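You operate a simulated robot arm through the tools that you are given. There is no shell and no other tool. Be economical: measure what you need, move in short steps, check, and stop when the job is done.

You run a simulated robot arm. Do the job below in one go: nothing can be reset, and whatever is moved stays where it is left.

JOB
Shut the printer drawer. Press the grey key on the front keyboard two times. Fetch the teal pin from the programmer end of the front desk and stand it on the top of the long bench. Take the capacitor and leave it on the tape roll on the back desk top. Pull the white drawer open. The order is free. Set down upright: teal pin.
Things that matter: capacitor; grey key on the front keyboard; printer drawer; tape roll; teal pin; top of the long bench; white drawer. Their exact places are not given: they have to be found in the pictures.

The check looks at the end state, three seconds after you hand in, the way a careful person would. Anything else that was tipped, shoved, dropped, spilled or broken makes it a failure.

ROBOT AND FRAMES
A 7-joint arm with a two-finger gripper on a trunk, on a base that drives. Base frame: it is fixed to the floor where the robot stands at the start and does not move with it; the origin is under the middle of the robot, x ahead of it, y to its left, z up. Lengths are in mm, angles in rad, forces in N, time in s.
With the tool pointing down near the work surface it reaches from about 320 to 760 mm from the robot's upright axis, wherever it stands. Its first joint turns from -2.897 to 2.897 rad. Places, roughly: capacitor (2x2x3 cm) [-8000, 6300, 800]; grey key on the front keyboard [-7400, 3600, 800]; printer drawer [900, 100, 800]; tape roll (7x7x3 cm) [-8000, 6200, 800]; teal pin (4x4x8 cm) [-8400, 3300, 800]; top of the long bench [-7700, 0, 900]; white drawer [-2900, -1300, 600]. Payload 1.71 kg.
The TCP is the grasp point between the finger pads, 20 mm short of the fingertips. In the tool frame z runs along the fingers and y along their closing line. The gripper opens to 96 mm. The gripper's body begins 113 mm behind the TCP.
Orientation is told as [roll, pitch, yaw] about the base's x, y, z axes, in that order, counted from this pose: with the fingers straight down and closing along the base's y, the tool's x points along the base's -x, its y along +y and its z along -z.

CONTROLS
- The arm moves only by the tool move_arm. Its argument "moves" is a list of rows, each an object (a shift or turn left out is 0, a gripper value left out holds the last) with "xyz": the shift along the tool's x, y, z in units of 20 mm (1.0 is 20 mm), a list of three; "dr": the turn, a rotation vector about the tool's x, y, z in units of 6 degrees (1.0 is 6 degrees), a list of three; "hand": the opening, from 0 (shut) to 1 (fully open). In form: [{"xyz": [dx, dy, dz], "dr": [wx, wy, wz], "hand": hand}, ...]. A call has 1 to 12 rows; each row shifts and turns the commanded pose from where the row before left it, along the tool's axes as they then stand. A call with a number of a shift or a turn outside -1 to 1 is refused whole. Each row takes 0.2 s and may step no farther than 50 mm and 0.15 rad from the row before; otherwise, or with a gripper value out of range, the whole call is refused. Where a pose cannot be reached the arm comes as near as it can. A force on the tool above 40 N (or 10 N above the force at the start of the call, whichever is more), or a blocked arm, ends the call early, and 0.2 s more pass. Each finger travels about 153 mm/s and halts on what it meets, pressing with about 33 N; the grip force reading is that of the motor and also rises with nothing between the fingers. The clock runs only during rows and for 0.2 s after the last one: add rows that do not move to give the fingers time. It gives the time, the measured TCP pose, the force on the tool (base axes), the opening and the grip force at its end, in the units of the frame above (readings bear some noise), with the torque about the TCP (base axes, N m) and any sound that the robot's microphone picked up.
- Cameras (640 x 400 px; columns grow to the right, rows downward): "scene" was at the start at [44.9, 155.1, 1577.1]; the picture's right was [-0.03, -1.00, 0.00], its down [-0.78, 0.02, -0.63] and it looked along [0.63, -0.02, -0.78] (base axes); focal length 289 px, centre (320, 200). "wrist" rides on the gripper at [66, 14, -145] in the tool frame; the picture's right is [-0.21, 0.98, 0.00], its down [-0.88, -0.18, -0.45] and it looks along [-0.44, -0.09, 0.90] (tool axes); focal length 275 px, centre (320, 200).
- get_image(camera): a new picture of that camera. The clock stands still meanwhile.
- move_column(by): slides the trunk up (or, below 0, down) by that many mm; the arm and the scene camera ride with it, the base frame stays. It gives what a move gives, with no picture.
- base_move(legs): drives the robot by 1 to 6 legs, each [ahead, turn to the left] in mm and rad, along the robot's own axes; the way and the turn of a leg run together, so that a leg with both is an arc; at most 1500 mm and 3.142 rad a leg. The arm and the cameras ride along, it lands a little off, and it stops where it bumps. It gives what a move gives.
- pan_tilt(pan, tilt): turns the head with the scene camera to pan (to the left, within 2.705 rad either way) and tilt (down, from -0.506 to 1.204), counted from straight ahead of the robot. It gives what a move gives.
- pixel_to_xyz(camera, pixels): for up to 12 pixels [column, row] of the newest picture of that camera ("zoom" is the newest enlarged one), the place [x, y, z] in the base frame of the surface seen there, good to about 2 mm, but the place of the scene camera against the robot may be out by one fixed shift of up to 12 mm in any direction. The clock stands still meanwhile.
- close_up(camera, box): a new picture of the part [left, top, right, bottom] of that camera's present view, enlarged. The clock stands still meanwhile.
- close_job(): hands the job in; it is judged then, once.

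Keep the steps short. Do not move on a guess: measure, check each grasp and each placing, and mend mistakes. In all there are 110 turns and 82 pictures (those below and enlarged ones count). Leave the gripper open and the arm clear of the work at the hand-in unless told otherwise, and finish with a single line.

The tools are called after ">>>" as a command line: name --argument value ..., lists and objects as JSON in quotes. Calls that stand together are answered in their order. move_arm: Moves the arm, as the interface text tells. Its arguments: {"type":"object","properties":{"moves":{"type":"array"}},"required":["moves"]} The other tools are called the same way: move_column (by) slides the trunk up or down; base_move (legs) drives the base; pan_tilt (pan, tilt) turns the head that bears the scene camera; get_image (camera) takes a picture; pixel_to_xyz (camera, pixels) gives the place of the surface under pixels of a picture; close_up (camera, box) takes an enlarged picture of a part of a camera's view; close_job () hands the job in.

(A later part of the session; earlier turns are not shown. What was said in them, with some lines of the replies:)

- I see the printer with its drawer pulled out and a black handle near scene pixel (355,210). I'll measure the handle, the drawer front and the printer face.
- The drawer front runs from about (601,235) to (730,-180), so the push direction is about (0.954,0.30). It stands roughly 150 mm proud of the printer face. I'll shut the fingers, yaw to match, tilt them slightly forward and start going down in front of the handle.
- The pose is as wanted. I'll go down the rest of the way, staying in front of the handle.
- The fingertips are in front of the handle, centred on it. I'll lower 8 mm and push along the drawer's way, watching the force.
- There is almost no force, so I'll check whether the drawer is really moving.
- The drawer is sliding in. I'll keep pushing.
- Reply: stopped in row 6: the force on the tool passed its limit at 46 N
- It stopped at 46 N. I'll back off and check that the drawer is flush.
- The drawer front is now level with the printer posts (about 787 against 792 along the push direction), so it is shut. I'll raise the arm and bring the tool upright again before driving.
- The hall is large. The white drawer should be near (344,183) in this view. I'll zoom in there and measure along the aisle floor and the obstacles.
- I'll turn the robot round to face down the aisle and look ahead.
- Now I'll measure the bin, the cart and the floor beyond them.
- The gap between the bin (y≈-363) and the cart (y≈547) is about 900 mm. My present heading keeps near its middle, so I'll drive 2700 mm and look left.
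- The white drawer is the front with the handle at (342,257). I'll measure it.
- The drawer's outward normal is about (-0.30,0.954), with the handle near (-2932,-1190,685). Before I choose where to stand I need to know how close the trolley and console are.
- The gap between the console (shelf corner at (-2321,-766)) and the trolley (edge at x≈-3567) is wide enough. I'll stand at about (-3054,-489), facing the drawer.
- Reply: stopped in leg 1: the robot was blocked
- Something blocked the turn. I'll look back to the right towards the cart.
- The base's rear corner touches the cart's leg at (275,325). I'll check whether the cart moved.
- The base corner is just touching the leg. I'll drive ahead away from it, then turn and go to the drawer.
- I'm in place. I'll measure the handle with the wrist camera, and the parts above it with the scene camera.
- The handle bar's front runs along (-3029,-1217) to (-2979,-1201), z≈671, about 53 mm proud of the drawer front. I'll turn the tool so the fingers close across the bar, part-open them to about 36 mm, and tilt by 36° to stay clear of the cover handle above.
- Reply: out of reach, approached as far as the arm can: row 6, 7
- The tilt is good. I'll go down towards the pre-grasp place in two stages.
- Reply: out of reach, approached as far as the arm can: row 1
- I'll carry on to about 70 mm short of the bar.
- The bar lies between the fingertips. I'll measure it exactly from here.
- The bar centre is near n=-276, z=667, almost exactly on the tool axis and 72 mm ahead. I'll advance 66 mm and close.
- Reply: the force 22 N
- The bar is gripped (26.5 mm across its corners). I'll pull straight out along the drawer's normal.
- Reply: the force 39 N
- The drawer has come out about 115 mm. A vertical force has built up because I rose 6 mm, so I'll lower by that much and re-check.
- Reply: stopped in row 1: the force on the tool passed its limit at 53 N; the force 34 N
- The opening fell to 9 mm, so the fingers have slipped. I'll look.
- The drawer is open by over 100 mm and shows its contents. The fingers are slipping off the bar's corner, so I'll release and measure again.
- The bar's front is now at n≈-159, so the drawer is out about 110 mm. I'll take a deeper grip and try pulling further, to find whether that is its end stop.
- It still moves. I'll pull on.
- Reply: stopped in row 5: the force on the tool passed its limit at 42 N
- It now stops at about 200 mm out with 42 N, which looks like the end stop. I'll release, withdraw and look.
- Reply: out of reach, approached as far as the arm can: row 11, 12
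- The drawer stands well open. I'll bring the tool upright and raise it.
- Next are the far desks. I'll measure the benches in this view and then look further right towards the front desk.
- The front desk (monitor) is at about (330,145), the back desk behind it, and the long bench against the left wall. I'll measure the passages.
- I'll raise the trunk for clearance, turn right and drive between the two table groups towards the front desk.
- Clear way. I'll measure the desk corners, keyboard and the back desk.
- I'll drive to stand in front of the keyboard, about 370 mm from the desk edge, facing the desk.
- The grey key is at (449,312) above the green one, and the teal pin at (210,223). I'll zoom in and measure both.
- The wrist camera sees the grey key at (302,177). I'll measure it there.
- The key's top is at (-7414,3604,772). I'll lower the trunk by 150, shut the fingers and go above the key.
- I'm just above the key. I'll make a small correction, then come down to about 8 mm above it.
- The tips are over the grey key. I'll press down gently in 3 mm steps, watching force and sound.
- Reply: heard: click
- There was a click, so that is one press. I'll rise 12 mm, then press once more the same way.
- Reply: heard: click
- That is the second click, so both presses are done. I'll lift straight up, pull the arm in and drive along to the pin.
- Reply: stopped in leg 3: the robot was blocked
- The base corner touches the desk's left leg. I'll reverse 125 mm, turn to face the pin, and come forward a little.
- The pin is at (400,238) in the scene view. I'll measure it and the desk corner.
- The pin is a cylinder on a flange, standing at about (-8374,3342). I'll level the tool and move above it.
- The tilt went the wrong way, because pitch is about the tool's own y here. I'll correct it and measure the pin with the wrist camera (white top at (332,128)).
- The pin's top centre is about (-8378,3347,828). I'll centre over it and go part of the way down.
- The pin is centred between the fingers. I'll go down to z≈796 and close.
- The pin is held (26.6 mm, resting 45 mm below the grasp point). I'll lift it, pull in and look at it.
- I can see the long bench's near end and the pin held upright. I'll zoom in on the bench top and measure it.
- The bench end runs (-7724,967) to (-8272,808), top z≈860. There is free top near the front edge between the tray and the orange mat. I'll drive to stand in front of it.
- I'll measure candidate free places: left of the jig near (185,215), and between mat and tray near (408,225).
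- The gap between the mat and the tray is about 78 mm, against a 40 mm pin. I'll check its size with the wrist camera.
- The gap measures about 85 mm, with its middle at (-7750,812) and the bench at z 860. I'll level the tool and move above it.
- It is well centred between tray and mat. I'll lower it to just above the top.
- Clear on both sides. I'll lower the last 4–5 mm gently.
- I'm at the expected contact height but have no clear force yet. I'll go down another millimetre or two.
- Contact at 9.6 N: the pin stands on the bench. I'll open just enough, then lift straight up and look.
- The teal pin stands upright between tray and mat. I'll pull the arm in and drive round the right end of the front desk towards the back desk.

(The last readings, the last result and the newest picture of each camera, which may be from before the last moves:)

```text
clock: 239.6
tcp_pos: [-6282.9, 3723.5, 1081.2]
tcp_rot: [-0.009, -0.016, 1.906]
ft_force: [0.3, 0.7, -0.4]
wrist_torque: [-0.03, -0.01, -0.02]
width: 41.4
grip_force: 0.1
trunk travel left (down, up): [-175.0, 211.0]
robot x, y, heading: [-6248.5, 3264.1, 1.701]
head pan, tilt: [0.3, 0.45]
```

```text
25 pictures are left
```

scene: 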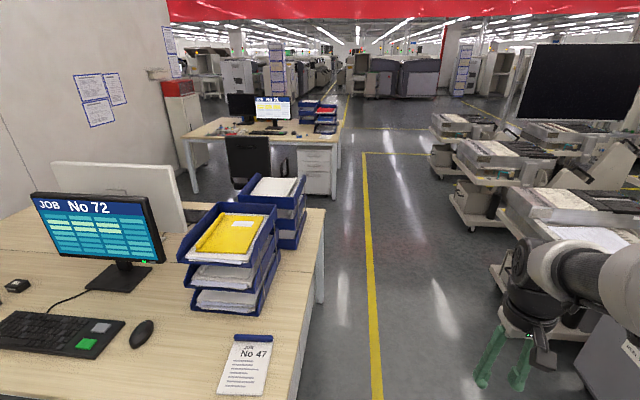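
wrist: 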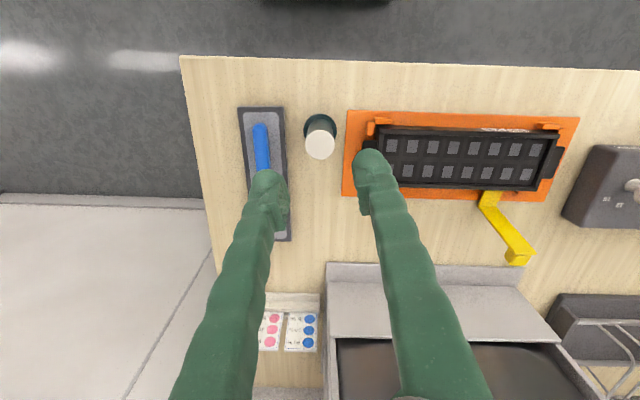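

The way is clear. I'll measure the desk, chair and trolleys.

>>> pixel_to_xyz --camera "scene" --pixels '[[325, 212], [333, 195], [340, 137], [300, 143], [250, 140], [272, 175], [495, 268], [452, 212], [430, 170], [265, 128], [320, 300], [190, 140]]'

>>> close_up --camera "scene" --box '[170, 85, 360, 205]'

```text
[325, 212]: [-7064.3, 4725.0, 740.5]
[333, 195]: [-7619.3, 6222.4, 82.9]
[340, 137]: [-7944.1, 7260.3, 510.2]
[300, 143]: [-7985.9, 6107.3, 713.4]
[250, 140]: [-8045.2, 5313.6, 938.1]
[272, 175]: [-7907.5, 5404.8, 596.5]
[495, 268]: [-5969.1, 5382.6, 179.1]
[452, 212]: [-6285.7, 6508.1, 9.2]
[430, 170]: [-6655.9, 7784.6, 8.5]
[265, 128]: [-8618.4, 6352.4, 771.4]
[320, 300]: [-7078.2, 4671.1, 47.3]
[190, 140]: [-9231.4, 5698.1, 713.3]
```

```text
3.33 times, centred on (265, 145) of scene
```

zoom: 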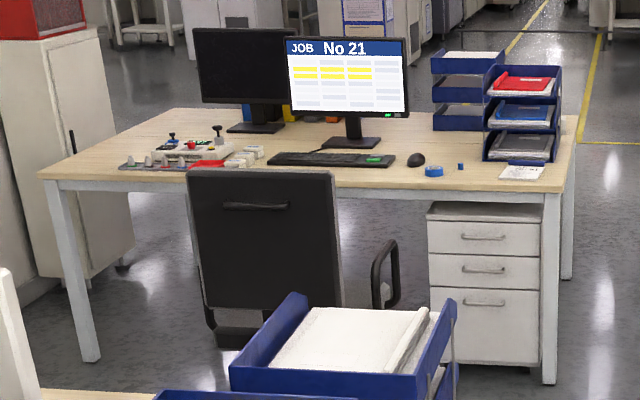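

The blue tape roll and the capacitor sit near the right end of the back desk, with a chair in front on the left. I'll drive round to (-7480,5780), facing them diagonally.

>>> base_move --legs '[[0, 0.015], [900, 0], [805, 0], [0, 0.72], [1270, 0]]'

>>> pan_tilt --pan 0.0 --tilt 0.8

>>> get_image --camera "scene"

```text
clock: 257.9
tcp_pos: [-7783.4, 6080.9, 1079.6]
tcp_rot: [-0.009, -0.018, 2.653]
ft_force: [0.7, 0.7, -1.2]
wrist_torque: [-0.04, 0.0, -0.04]
width: 41.2
grip_force: 0.0
trunk travel left (down, up): [-175.0, 211.0]
robot x, y, heading: [-7450.6, 5763.4, 2.445]
head pan, tilt: [0.3, 0.45]
```

```text
clock: 258.7
tcp_pos: [-7769.7, 6071.3, 1086.5]
tcp_rot: [-0.014, -0.03, 2.652]
ft_force: [0.3, 0.1, 0.8]
wrist_torque: [-0.06, -0.04, -0.02]
width: 41.4
grip_force: 0.0
trunk travel left (down, up): [-175.0, 211.0]
robot x, y, heading: [-7447.3, 5765.2, 2.448]
head pan, tilt: [0.0, 0.799]
```

```text
23 pictures are left
```

scene: 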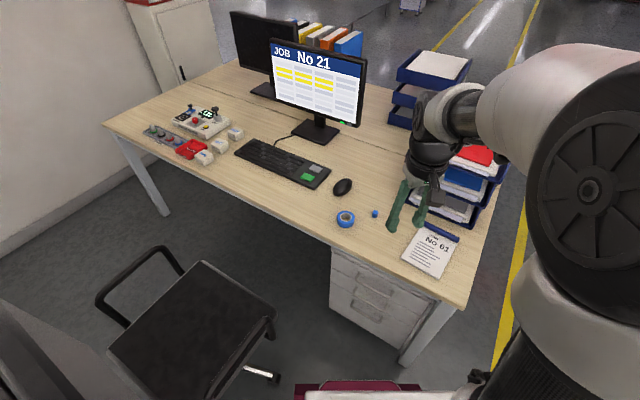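

I see the tape roll at (346,218) and the blue capacitor at (374,213). I'll zoom in and measure.

>>> close_up --camera "scene" --box '[320, 180, 420, 250]'

>>> pixel_to_xyz --camera "scene" --pixels '[[374, 212], [375, 215], [346, 215], [339, 218], [353, 219], [345, 225], [405, 362], [440, 335], [343, 187], [275, 318], [392, 225], [466, 304]]'

>>> get_image --camera "wrist"

```text
5.71 times, centred on (370, 215) of scene
```

zoom: 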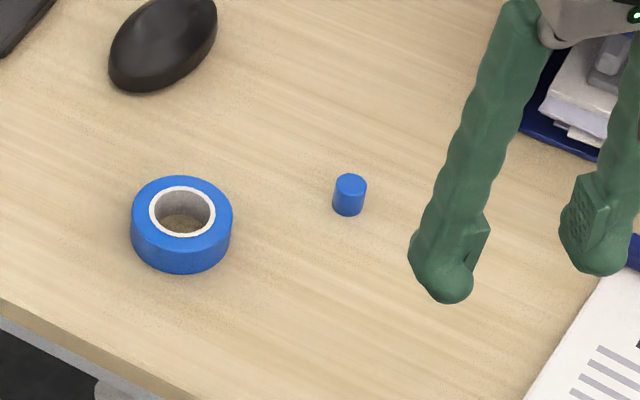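

```text
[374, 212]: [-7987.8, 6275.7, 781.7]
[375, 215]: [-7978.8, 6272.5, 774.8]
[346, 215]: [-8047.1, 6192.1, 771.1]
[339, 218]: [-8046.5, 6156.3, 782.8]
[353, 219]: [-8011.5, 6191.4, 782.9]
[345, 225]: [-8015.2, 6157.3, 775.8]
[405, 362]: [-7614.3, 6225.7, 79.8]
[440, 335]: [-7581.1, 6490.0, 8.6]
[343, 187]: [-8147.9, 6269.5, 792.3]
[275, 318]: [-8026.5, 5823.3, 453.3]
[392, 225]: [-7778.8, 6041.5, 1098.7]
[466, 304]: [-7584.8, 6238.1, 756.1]
```

```text
21 pictures are left
```

wrist: 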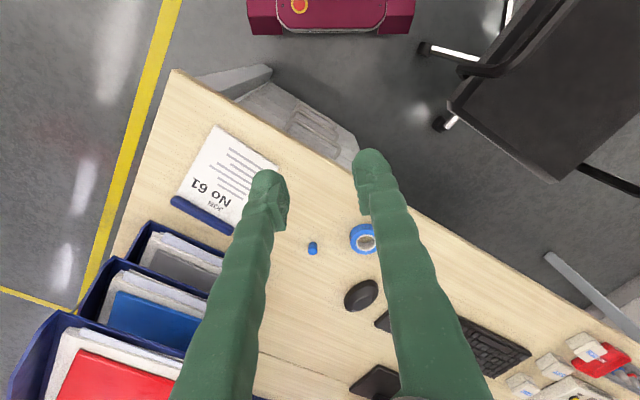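

The capacitor is at about (-7986,6274) and the tape centre at (-8029,6172). It's a long reach, so I'll check the room around the base before coming closer.

>>> pixel_to_xyz --camera "wrist" --pixels '[[440, 124], [425, 48], [413, 28], [250, 30], [312, 247], [355, 230], [372, 250], [364, 226], [300, 130], [470, 70]]'

```text
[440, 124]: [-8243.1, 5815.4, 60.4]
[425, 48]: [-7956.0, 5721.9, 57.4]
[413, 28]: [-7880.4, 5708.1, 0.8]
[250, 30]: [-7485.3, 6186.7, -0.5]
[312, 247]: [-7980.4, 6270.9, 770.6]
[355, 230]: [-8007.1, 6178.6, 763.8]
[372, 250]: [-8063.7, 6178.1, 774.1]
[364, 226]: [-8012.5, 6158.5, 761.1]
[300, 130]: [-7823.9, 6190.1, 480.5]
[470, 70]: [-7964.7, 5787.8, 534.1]
```

The base is about ±290 mm; 60 mm forward keeps over 70 mm from the desk leg and the chair castor. I'll do that.

>>> base_move --legs '[[60, 0]]'

```text
clock: 259.7
tcp_pos: [-7805.0, 6101.7, 1093.8]
tcp_rot: [-0.017, -0.045, 2.652]
ft_force: [0.4, -0.1, 0.3]
wrist_torque: [0.02, 0.02, -0.01]
width: 41.5
grip_force: 0.1
trunk travel left (down, up): [-175.0, 211.0]
robot x, y, heading: [-7496.5, 5801.5, 2.445]
head pan, tilt: [0.0, 0.799]
```

Next I'll level the tool and move above the capacitor at a safe height, fingers part open.

>>> move_arm --moves '[{"dr": [-0.16, 0.43, 0], "hand": 0.5}, {"xyz": [-1, -0.29, 0.5]}, {"xyz": [-1, -0.29, 0.5]}, {"xyz": [-1, -0.29, 0.5]}, {"xyz": [-1, -0.29, 0.5]}, {"xyz": [-1, -0.29, 0.5]}, {"xyz": [-1, -0.29, 0.6]}, {"xyz": [-1, -0.29, 0.6]}, {"xyz": [-1, -0.29, 0.6]}, {"xyz": [-1, -0.29, 0.6]}, {"xyz": [-1, -0.29, 0.6]}, {}]'

>>> get_image --camera "wrist"

```text
clock: 262.3
tcp_pos: [-7956.3, 6247.3, 983.3]
tcp_rot: [0.001, 0.001, 2.651]
ft_force: [-0.4, 0.1, -0.2]
wrist_torque: [0.0, 0.0, -0.01]
width: 48.0
grip_force: 0.1
trunk travel left (down, up): [-175.0, 211.0]
robot x, y, heading: [-7496.3, 5805.0, 2.44]
head pan, tilt: [0.0, 0.799]
```

```text
20 pictures are left
```

wrist: 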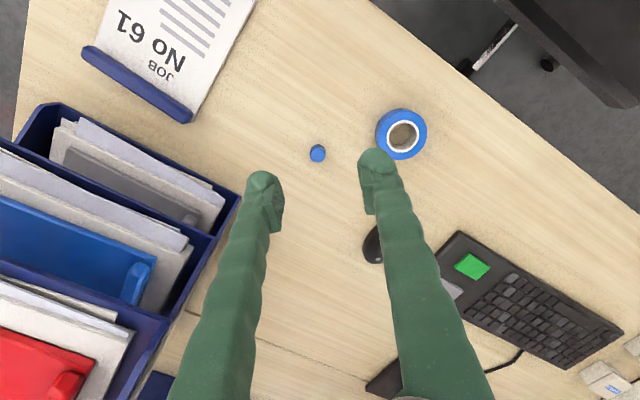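

I'll measure the capacitor at (317,153), the tape ring and the trays from here.

>>> pixel_to_xyz --camera "wrist" --pixels '[[317, 152], [318, 157], [400, 114], [418, 150], [382, 120], [422, 128], [403, 135], [404, 157], [215, 190], [235, 205], [210, 240], [402, 121]]'

>>> close_up --camera "wrist" --box '[290, 90, 450, 190]'

```text
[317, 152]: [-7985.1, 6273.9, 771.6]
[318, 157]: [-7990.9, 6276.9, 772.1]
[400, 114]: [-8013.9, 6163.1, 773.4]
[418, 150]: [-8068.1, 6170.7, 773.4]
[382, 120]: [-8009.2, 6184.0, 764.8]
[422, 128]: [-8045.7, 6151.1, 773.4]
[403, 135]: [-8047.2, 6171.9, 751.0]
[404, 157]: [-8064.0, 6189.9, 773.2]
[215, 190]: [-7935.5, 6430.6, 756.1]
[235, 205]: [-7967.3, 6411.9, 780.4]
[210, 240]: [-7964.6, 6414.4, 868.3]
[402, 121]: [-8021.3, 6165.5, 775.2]
```

```text
4.00 times, centred on (370, 140) of wrist
```

zoom: 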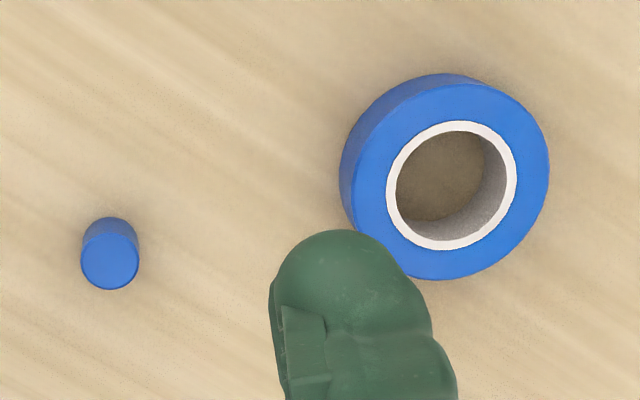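

The capacitor's top centre is (-7989,6275,772) and the tape top centre (-8040,6175,773). The ring spans radius 20–35 mm. I'll centre over the capacitor and go down to z≈815.

>>> move_arm --moves '[{"xyz": [-0.7, -0.16, 0.8]}, {"xyz": [-0.7, -0.16, 0.8]}, {"xyz": [-0.7, -0.16, 0.8]}, {"xyz": [0, 0, 1]}, {"xyz": [0, 0, 1]}, {"xyz": [0, 0, 1]}, {"xyz": [0, 0, 1]}, {"xyz": [0, 0, 1]}, {"xyz": [0, 0, 1]}, {}]'

>>> get_image --camera "wrist"

>>> pixel_to_xyz --camera "wrist" --pixels '[[320, 175], [320, 165], [310, 170], [330, 170], [320, 185]]'

```text
clock: 264.5
tcp_pos: [-7990.3, 6278.4, 814.3]
tcp_rot: [0.001, 0.002, 2.652]
ft_force: [0.3, 0.5, -0.1]
wrist_torque: [0.0, -0.01, -0.03]
width: 48.0
grip_force: 0.1
trunk travel left (down, up): [-175.0, 211.0]
robot x, y, heading: [-7493.0, 5804.2, 2.448]
head pan, tilt: [0.0, 0.799]
```

```text
18 pictures are left
```

wrist: 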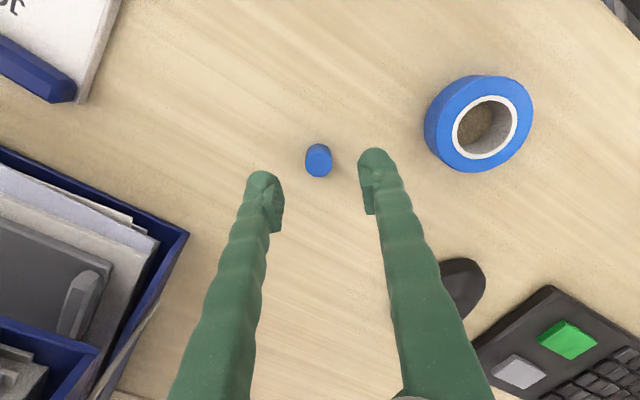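

```text
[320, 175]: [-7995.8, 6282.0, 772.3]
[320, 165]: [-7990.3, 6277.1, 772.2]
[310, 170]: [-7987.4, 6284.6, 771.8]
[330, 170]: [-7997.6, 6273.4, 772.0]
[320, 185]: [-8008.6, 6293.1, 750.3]
```

It is centred. I'll re-measure the ring from this closer view, then go down 36 mm and grip.

>>> pixel_to_xyz --camera "wrist" --pixels '[[492, 82], [528, 112], [475, 165], [443, 130], [515, 140], [457, 100]]'

>>> close_up --camera "wrist" --box '[400, 60, 560, 190]'

>>> move_arm --moves '[{"xyz": [0, 0, 0.6]}, {"xyz": [0, 0, 0.6]}, {"xyz": [0, 0, 0.57]}, {}, {"hand": 0}, {}, {}]'

```text
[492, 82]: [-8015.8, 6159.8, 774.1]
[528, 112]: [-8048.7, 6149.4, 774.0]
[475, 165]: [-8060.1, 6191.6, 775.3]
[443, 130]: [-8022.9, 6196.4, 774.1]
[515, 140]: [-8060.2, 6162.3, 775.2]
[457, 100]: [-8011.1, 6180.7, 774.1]
```

```text
3.08 times, centred on (480, 125) of wrist
```

zoom: 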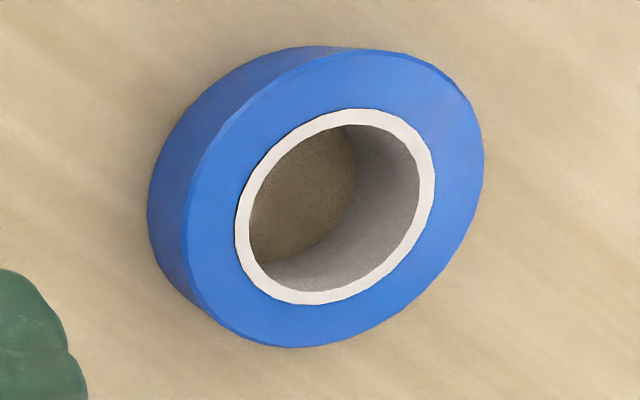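

```text
clock: 266.1
tcp_pos: [-7989.5, 6277.3, 779.1]
tcp_rot: [0.002, 0.003, 2.649]
ft_force: [-0.1, -0.1, -0.2]
wrist_torque: [0.0, 0.0, -0.02]
width: 15.2
grip_force: 33.5
trunk travel left (down, up): [-175.0, 211.0]
robot x, y, heading: [-7495.6, 5806.7, 2.452]
head pan, tilt: [0.0, 0.799]
```

It is gripped (15.2 mm). The ring's solid part runs from radius about 17 to 30 mm around (-8039,6175), so the middle of the rim on the near side is about (-8029,6197). I'll lift 60 mm, check and move over.

>>> move_arm --moves '[{"xyz": [0, 0, -1]}, {"xyz": [0, 0, -1]}, {"xyz": [0, 0, -1]}, {"xyz": [0.04, 0.9, 0]}, {"xyz": [0.04, 0.9, 0]}, {"xyz": [0.04, 0.9, 0]}, {"xyz": [0.04, 0.9, 0]}, {"xyz": [0, 0.87, 0]}, {}, {}]'

>>> get_image --camera "wrist"

```text
clock: 268.3
tcp_pos: [-8027.5, 6194.6, 838.1]
tcp_rot: [0.001, 0.002, 2.651]
ft_force: [0.6, -0.3, 0.5]
wrist_torque: [0.01, -0.02, -0.03]
width: 14.9
grip_force: 33.0
trunk travel left (down, up): [-175.0, 211.0]
robot x, y, heading: [-7493.5, 5806.2, 2.447]
head pan, tilt: [0.0, 0.799]
```

```text
16 pictures are left
```

wrist: 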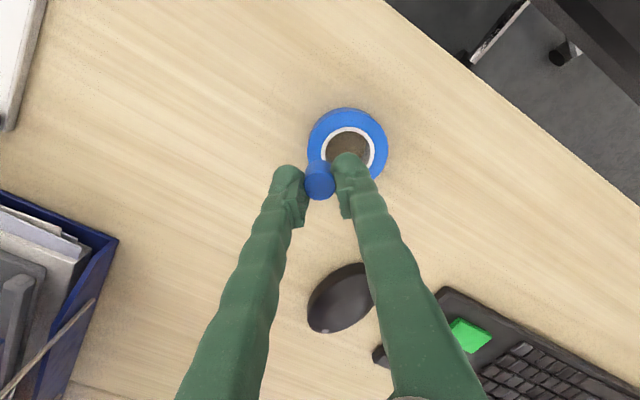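

The capacitor is held over the ring. I'll measure the ring again from here to confirm the offset.

>>> pixel_to_xyz --camera "wrist" --pixels '[[345, 113], [382, 140], [315, 135], [330, 120], [376, 165], [318, 178], [347, 130], [345, 145]]'

>>> close_up --camera "wrist" --box '[270, 90, 420, 210]'

```text
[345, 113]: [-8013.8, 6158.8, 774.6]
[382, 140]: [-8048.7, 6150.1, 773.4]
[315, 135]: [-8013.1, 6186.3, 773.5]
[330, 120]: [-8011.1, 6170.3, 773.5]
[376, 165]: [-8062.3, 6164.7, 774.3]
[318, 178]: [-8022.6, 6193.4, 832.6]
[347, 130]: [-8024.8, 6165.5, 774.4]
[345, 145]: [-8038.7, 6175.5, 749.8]
```

```text
3.33 times, centred on (345, 150) of wrist
```

zoom: 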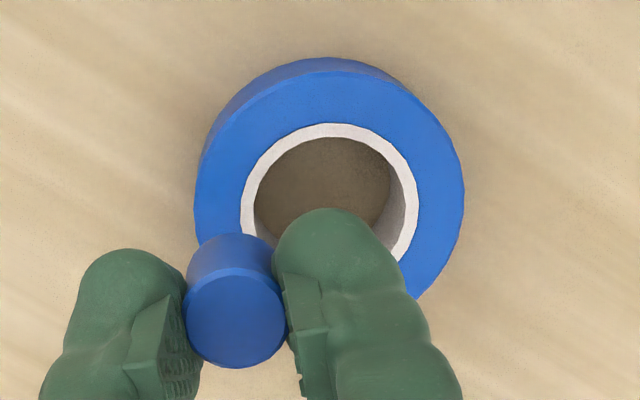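

The capacitor sits over the middle of the rim (r≈23 mm). I'll lower it in small steps until it touches.

>>> move_arm --moves '[{"xyz": [0, 0, 0.6]}, {"xyz": [0, 0, 0.6]}, {"xyz": [0, 0, 0.4]}, {}]'

>>> move_arm --moves '[{"xyz": [0, 0, 0.06]}, {"xyz": [0, 0, 0.06]}, {}]'

```text
clock: 269.3
tcp_pos: [-8027.3, 6195.5, 806.1]
tcp_rot: [0.003, 0.002, 2.652]
ft_force: [0.1, 0.0, -1.0]
wrist_torque: [-0.01, 0.03, -0.01]
width: 15.1
grip_force: 33.3
trunk travel left (down, up): [-175.0, 211.0]
robot x, y, heading: [-7492.6, 5807.1, 2.444]
head pan, tilt: [0.0, 0.799]
```

```text
clock: 270.1
tcp_pos: [-8028.3, 6196.3, 804.8]
tcp_rot: [0.002, 0.002, 2.653]
ft_force: [0.1, 0.1, -0.1]
wrist_torque: [0.02, -0.03, -0.02]
width: 15.0
grip_force: 33.2
trunk travel left (down, up): [-175.0, 211.0]
robot x, y, heading: [-7495.5, 5803.9, 2.447]
head pan, tilt: [0.0, 0.799]
```

>>> move_arm --moves '[{"xyz": [0, 0, 0.05]}, {"xyz": [0, 0, 0.05]}, {}]'

```text
clock: 270.9
tcp_pos: [-8029.4, 6197.1, 802.9]
tcp_rot: [0.0, 0.002, 2.65]
ft_force: [0.1, 0.4, 0.2]
wrist_torque: [0.0, 0.0, -0.03]
width: 15.1
grip_force: 33.1
trunk travel left (down, up): [-175.0, 211.0]
robot x, y, heading: [-7497.0, 5804.5, 2.447]
head pan, tilt: [0.0, 0.799]
```

No contact yet, so I'll continue a millimetre at a time.

>>> move_arm --moves '[{"xyz": [0, 0, 0.05]}, {"xyz": [0, 0, 0.03]}, {}]'

```text
clock: 271.7
tcp_pos: [-8028.6, 6196.3, 800.9]
tcp_rot: [0.002, 0.001, 2.651]
ft_force: [-0.9, 1.0, 10.0]
wrist_torque: [0.02, 0.01, 0.01]
width: 15.1
grip_force: 33.3
trunk travel left (down, up): [-175.0, 211.0]
robot x, y, heading: [-7495.9, 5802.2, 2.452]
head pan, tilt: [0.0, 0.799]
```

Contact (10 N). I'll ease up half a millimetre, open, and lift straight away.

>>> move_arm --moves '[{"xyz": [0, 0, -0.025]}, {"hand": 0.2}, {"hand": 0.42}, {}, {"xyz": [0, 0, -0.4]}, {"xyz": [0, 0, -0.8]}, {"xyz": [0, 0, -1]}, {"xyz": [0, 0, -1]}, {"xyz": [0, 0, -1]}, {"xyz": [0, 0, -1]}]'

>>> get_image --camera "wrist"

>>> close_up --camera "wrist" --box '[260, 90, 420, 210]'

```text
clock: 273.9
tcp_pos: [-8029.4, 6194.3, 904.6]
tcp_rot: [0.003, 0.001, 2.652]
ft_force: [0.5, -0.2, -0.4]
wrist_torque: [-0.01, 0.03, 0.0]
width: 40.6
grip_force: 0.0
trunk travel left (down, up): [-175.0, 211.0]
robot x, y, heading: [-7495.5, 5804.6, 2.446]
head pan, tilt: [0.0, 0.799]
```

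```text
14 pictures are left
```

wrist: 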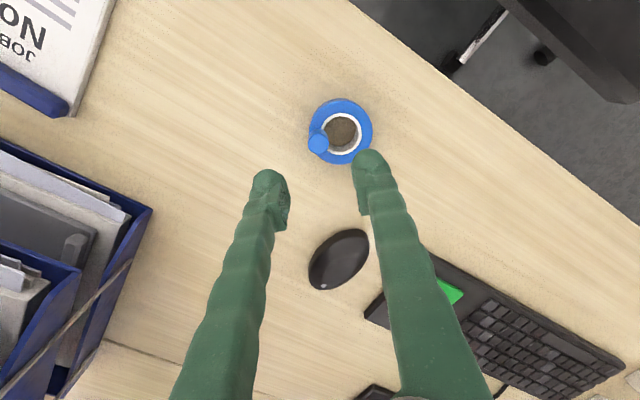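

```text
3.33 times, centred on (340, 150) of wrist
```

zoom: 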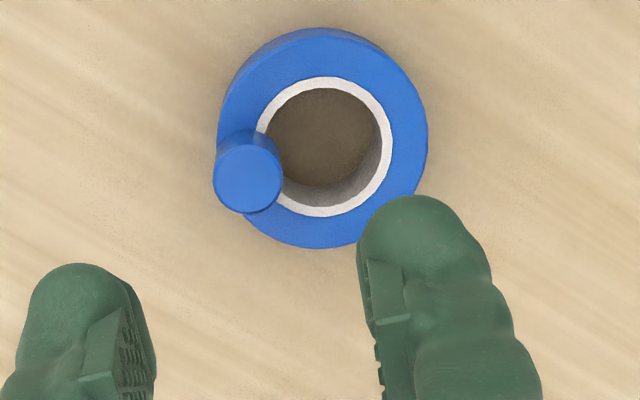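

The capacitor stands upright on the tape's rim. I'll draw the arm up and back, open the gripper fully, and take a last look.

>>> move_arm --moves '[{"xyz": [0, 0, -1]}, {"xyz": [0, 0, -1]}, {"xyz": [0, 0, -1]}, {"xyz": [0, 0, -1]}, {"xyz": [0.9, 0.2, -0.5]}, {"xyz": [0.9, 0.2, 0]}, {"xyz": [0.9, 0.2, 0], "hand": 1}, {"xyz": [0.9, 0.2, 0]}, {"xyz": [0.9, 0.2, 0]}, {"xyz": [0.9, 0.2, 0]}, {"xyz": [0.9, 0.2, 0]}, {"xyz": [0.9, 0.2, 0]}]'

>>> close_up --camera "scene" --box '[280, 180, 440, 280]'

```text
clock: 276.5
tcp_pos: [-7916.2, 6099.5, 995.7]
tcp_rot: [0.001, 0.001, 2.652]
ft_force: [0.3, 0.5, -0.5]
wrist_torque: [0.01, 0.03, 0.02]
width: 96.2
grip_force: 0.1
trunk travel left (down, up): [-175.0, 211.0]
robot x, y, heading: [-7495.2, 5804.5, 2.449]
head pan, tilt: [0.0, 0.799]
```

```text
4.00 times, centred on (360, 230) of scene
```

zoom: 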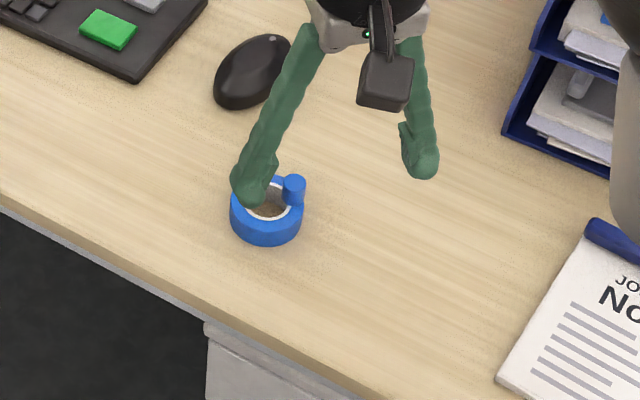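

Everything is in its place: the capacitor is on the tape roll, and the arm is clear with the gripper open. I'm handing in.

>>> close_job

```text
The job is handed in.
```

All five tasks done and handed in: printer drawer shut, grey key pressed twice (two clicks heard), teal pin upright on the long bench, capacitor on the tape roll, white drawer open about 200 mm; on the way the base bumped the cart leg and the front desk's left leg, and I did not confirm that neither moved.
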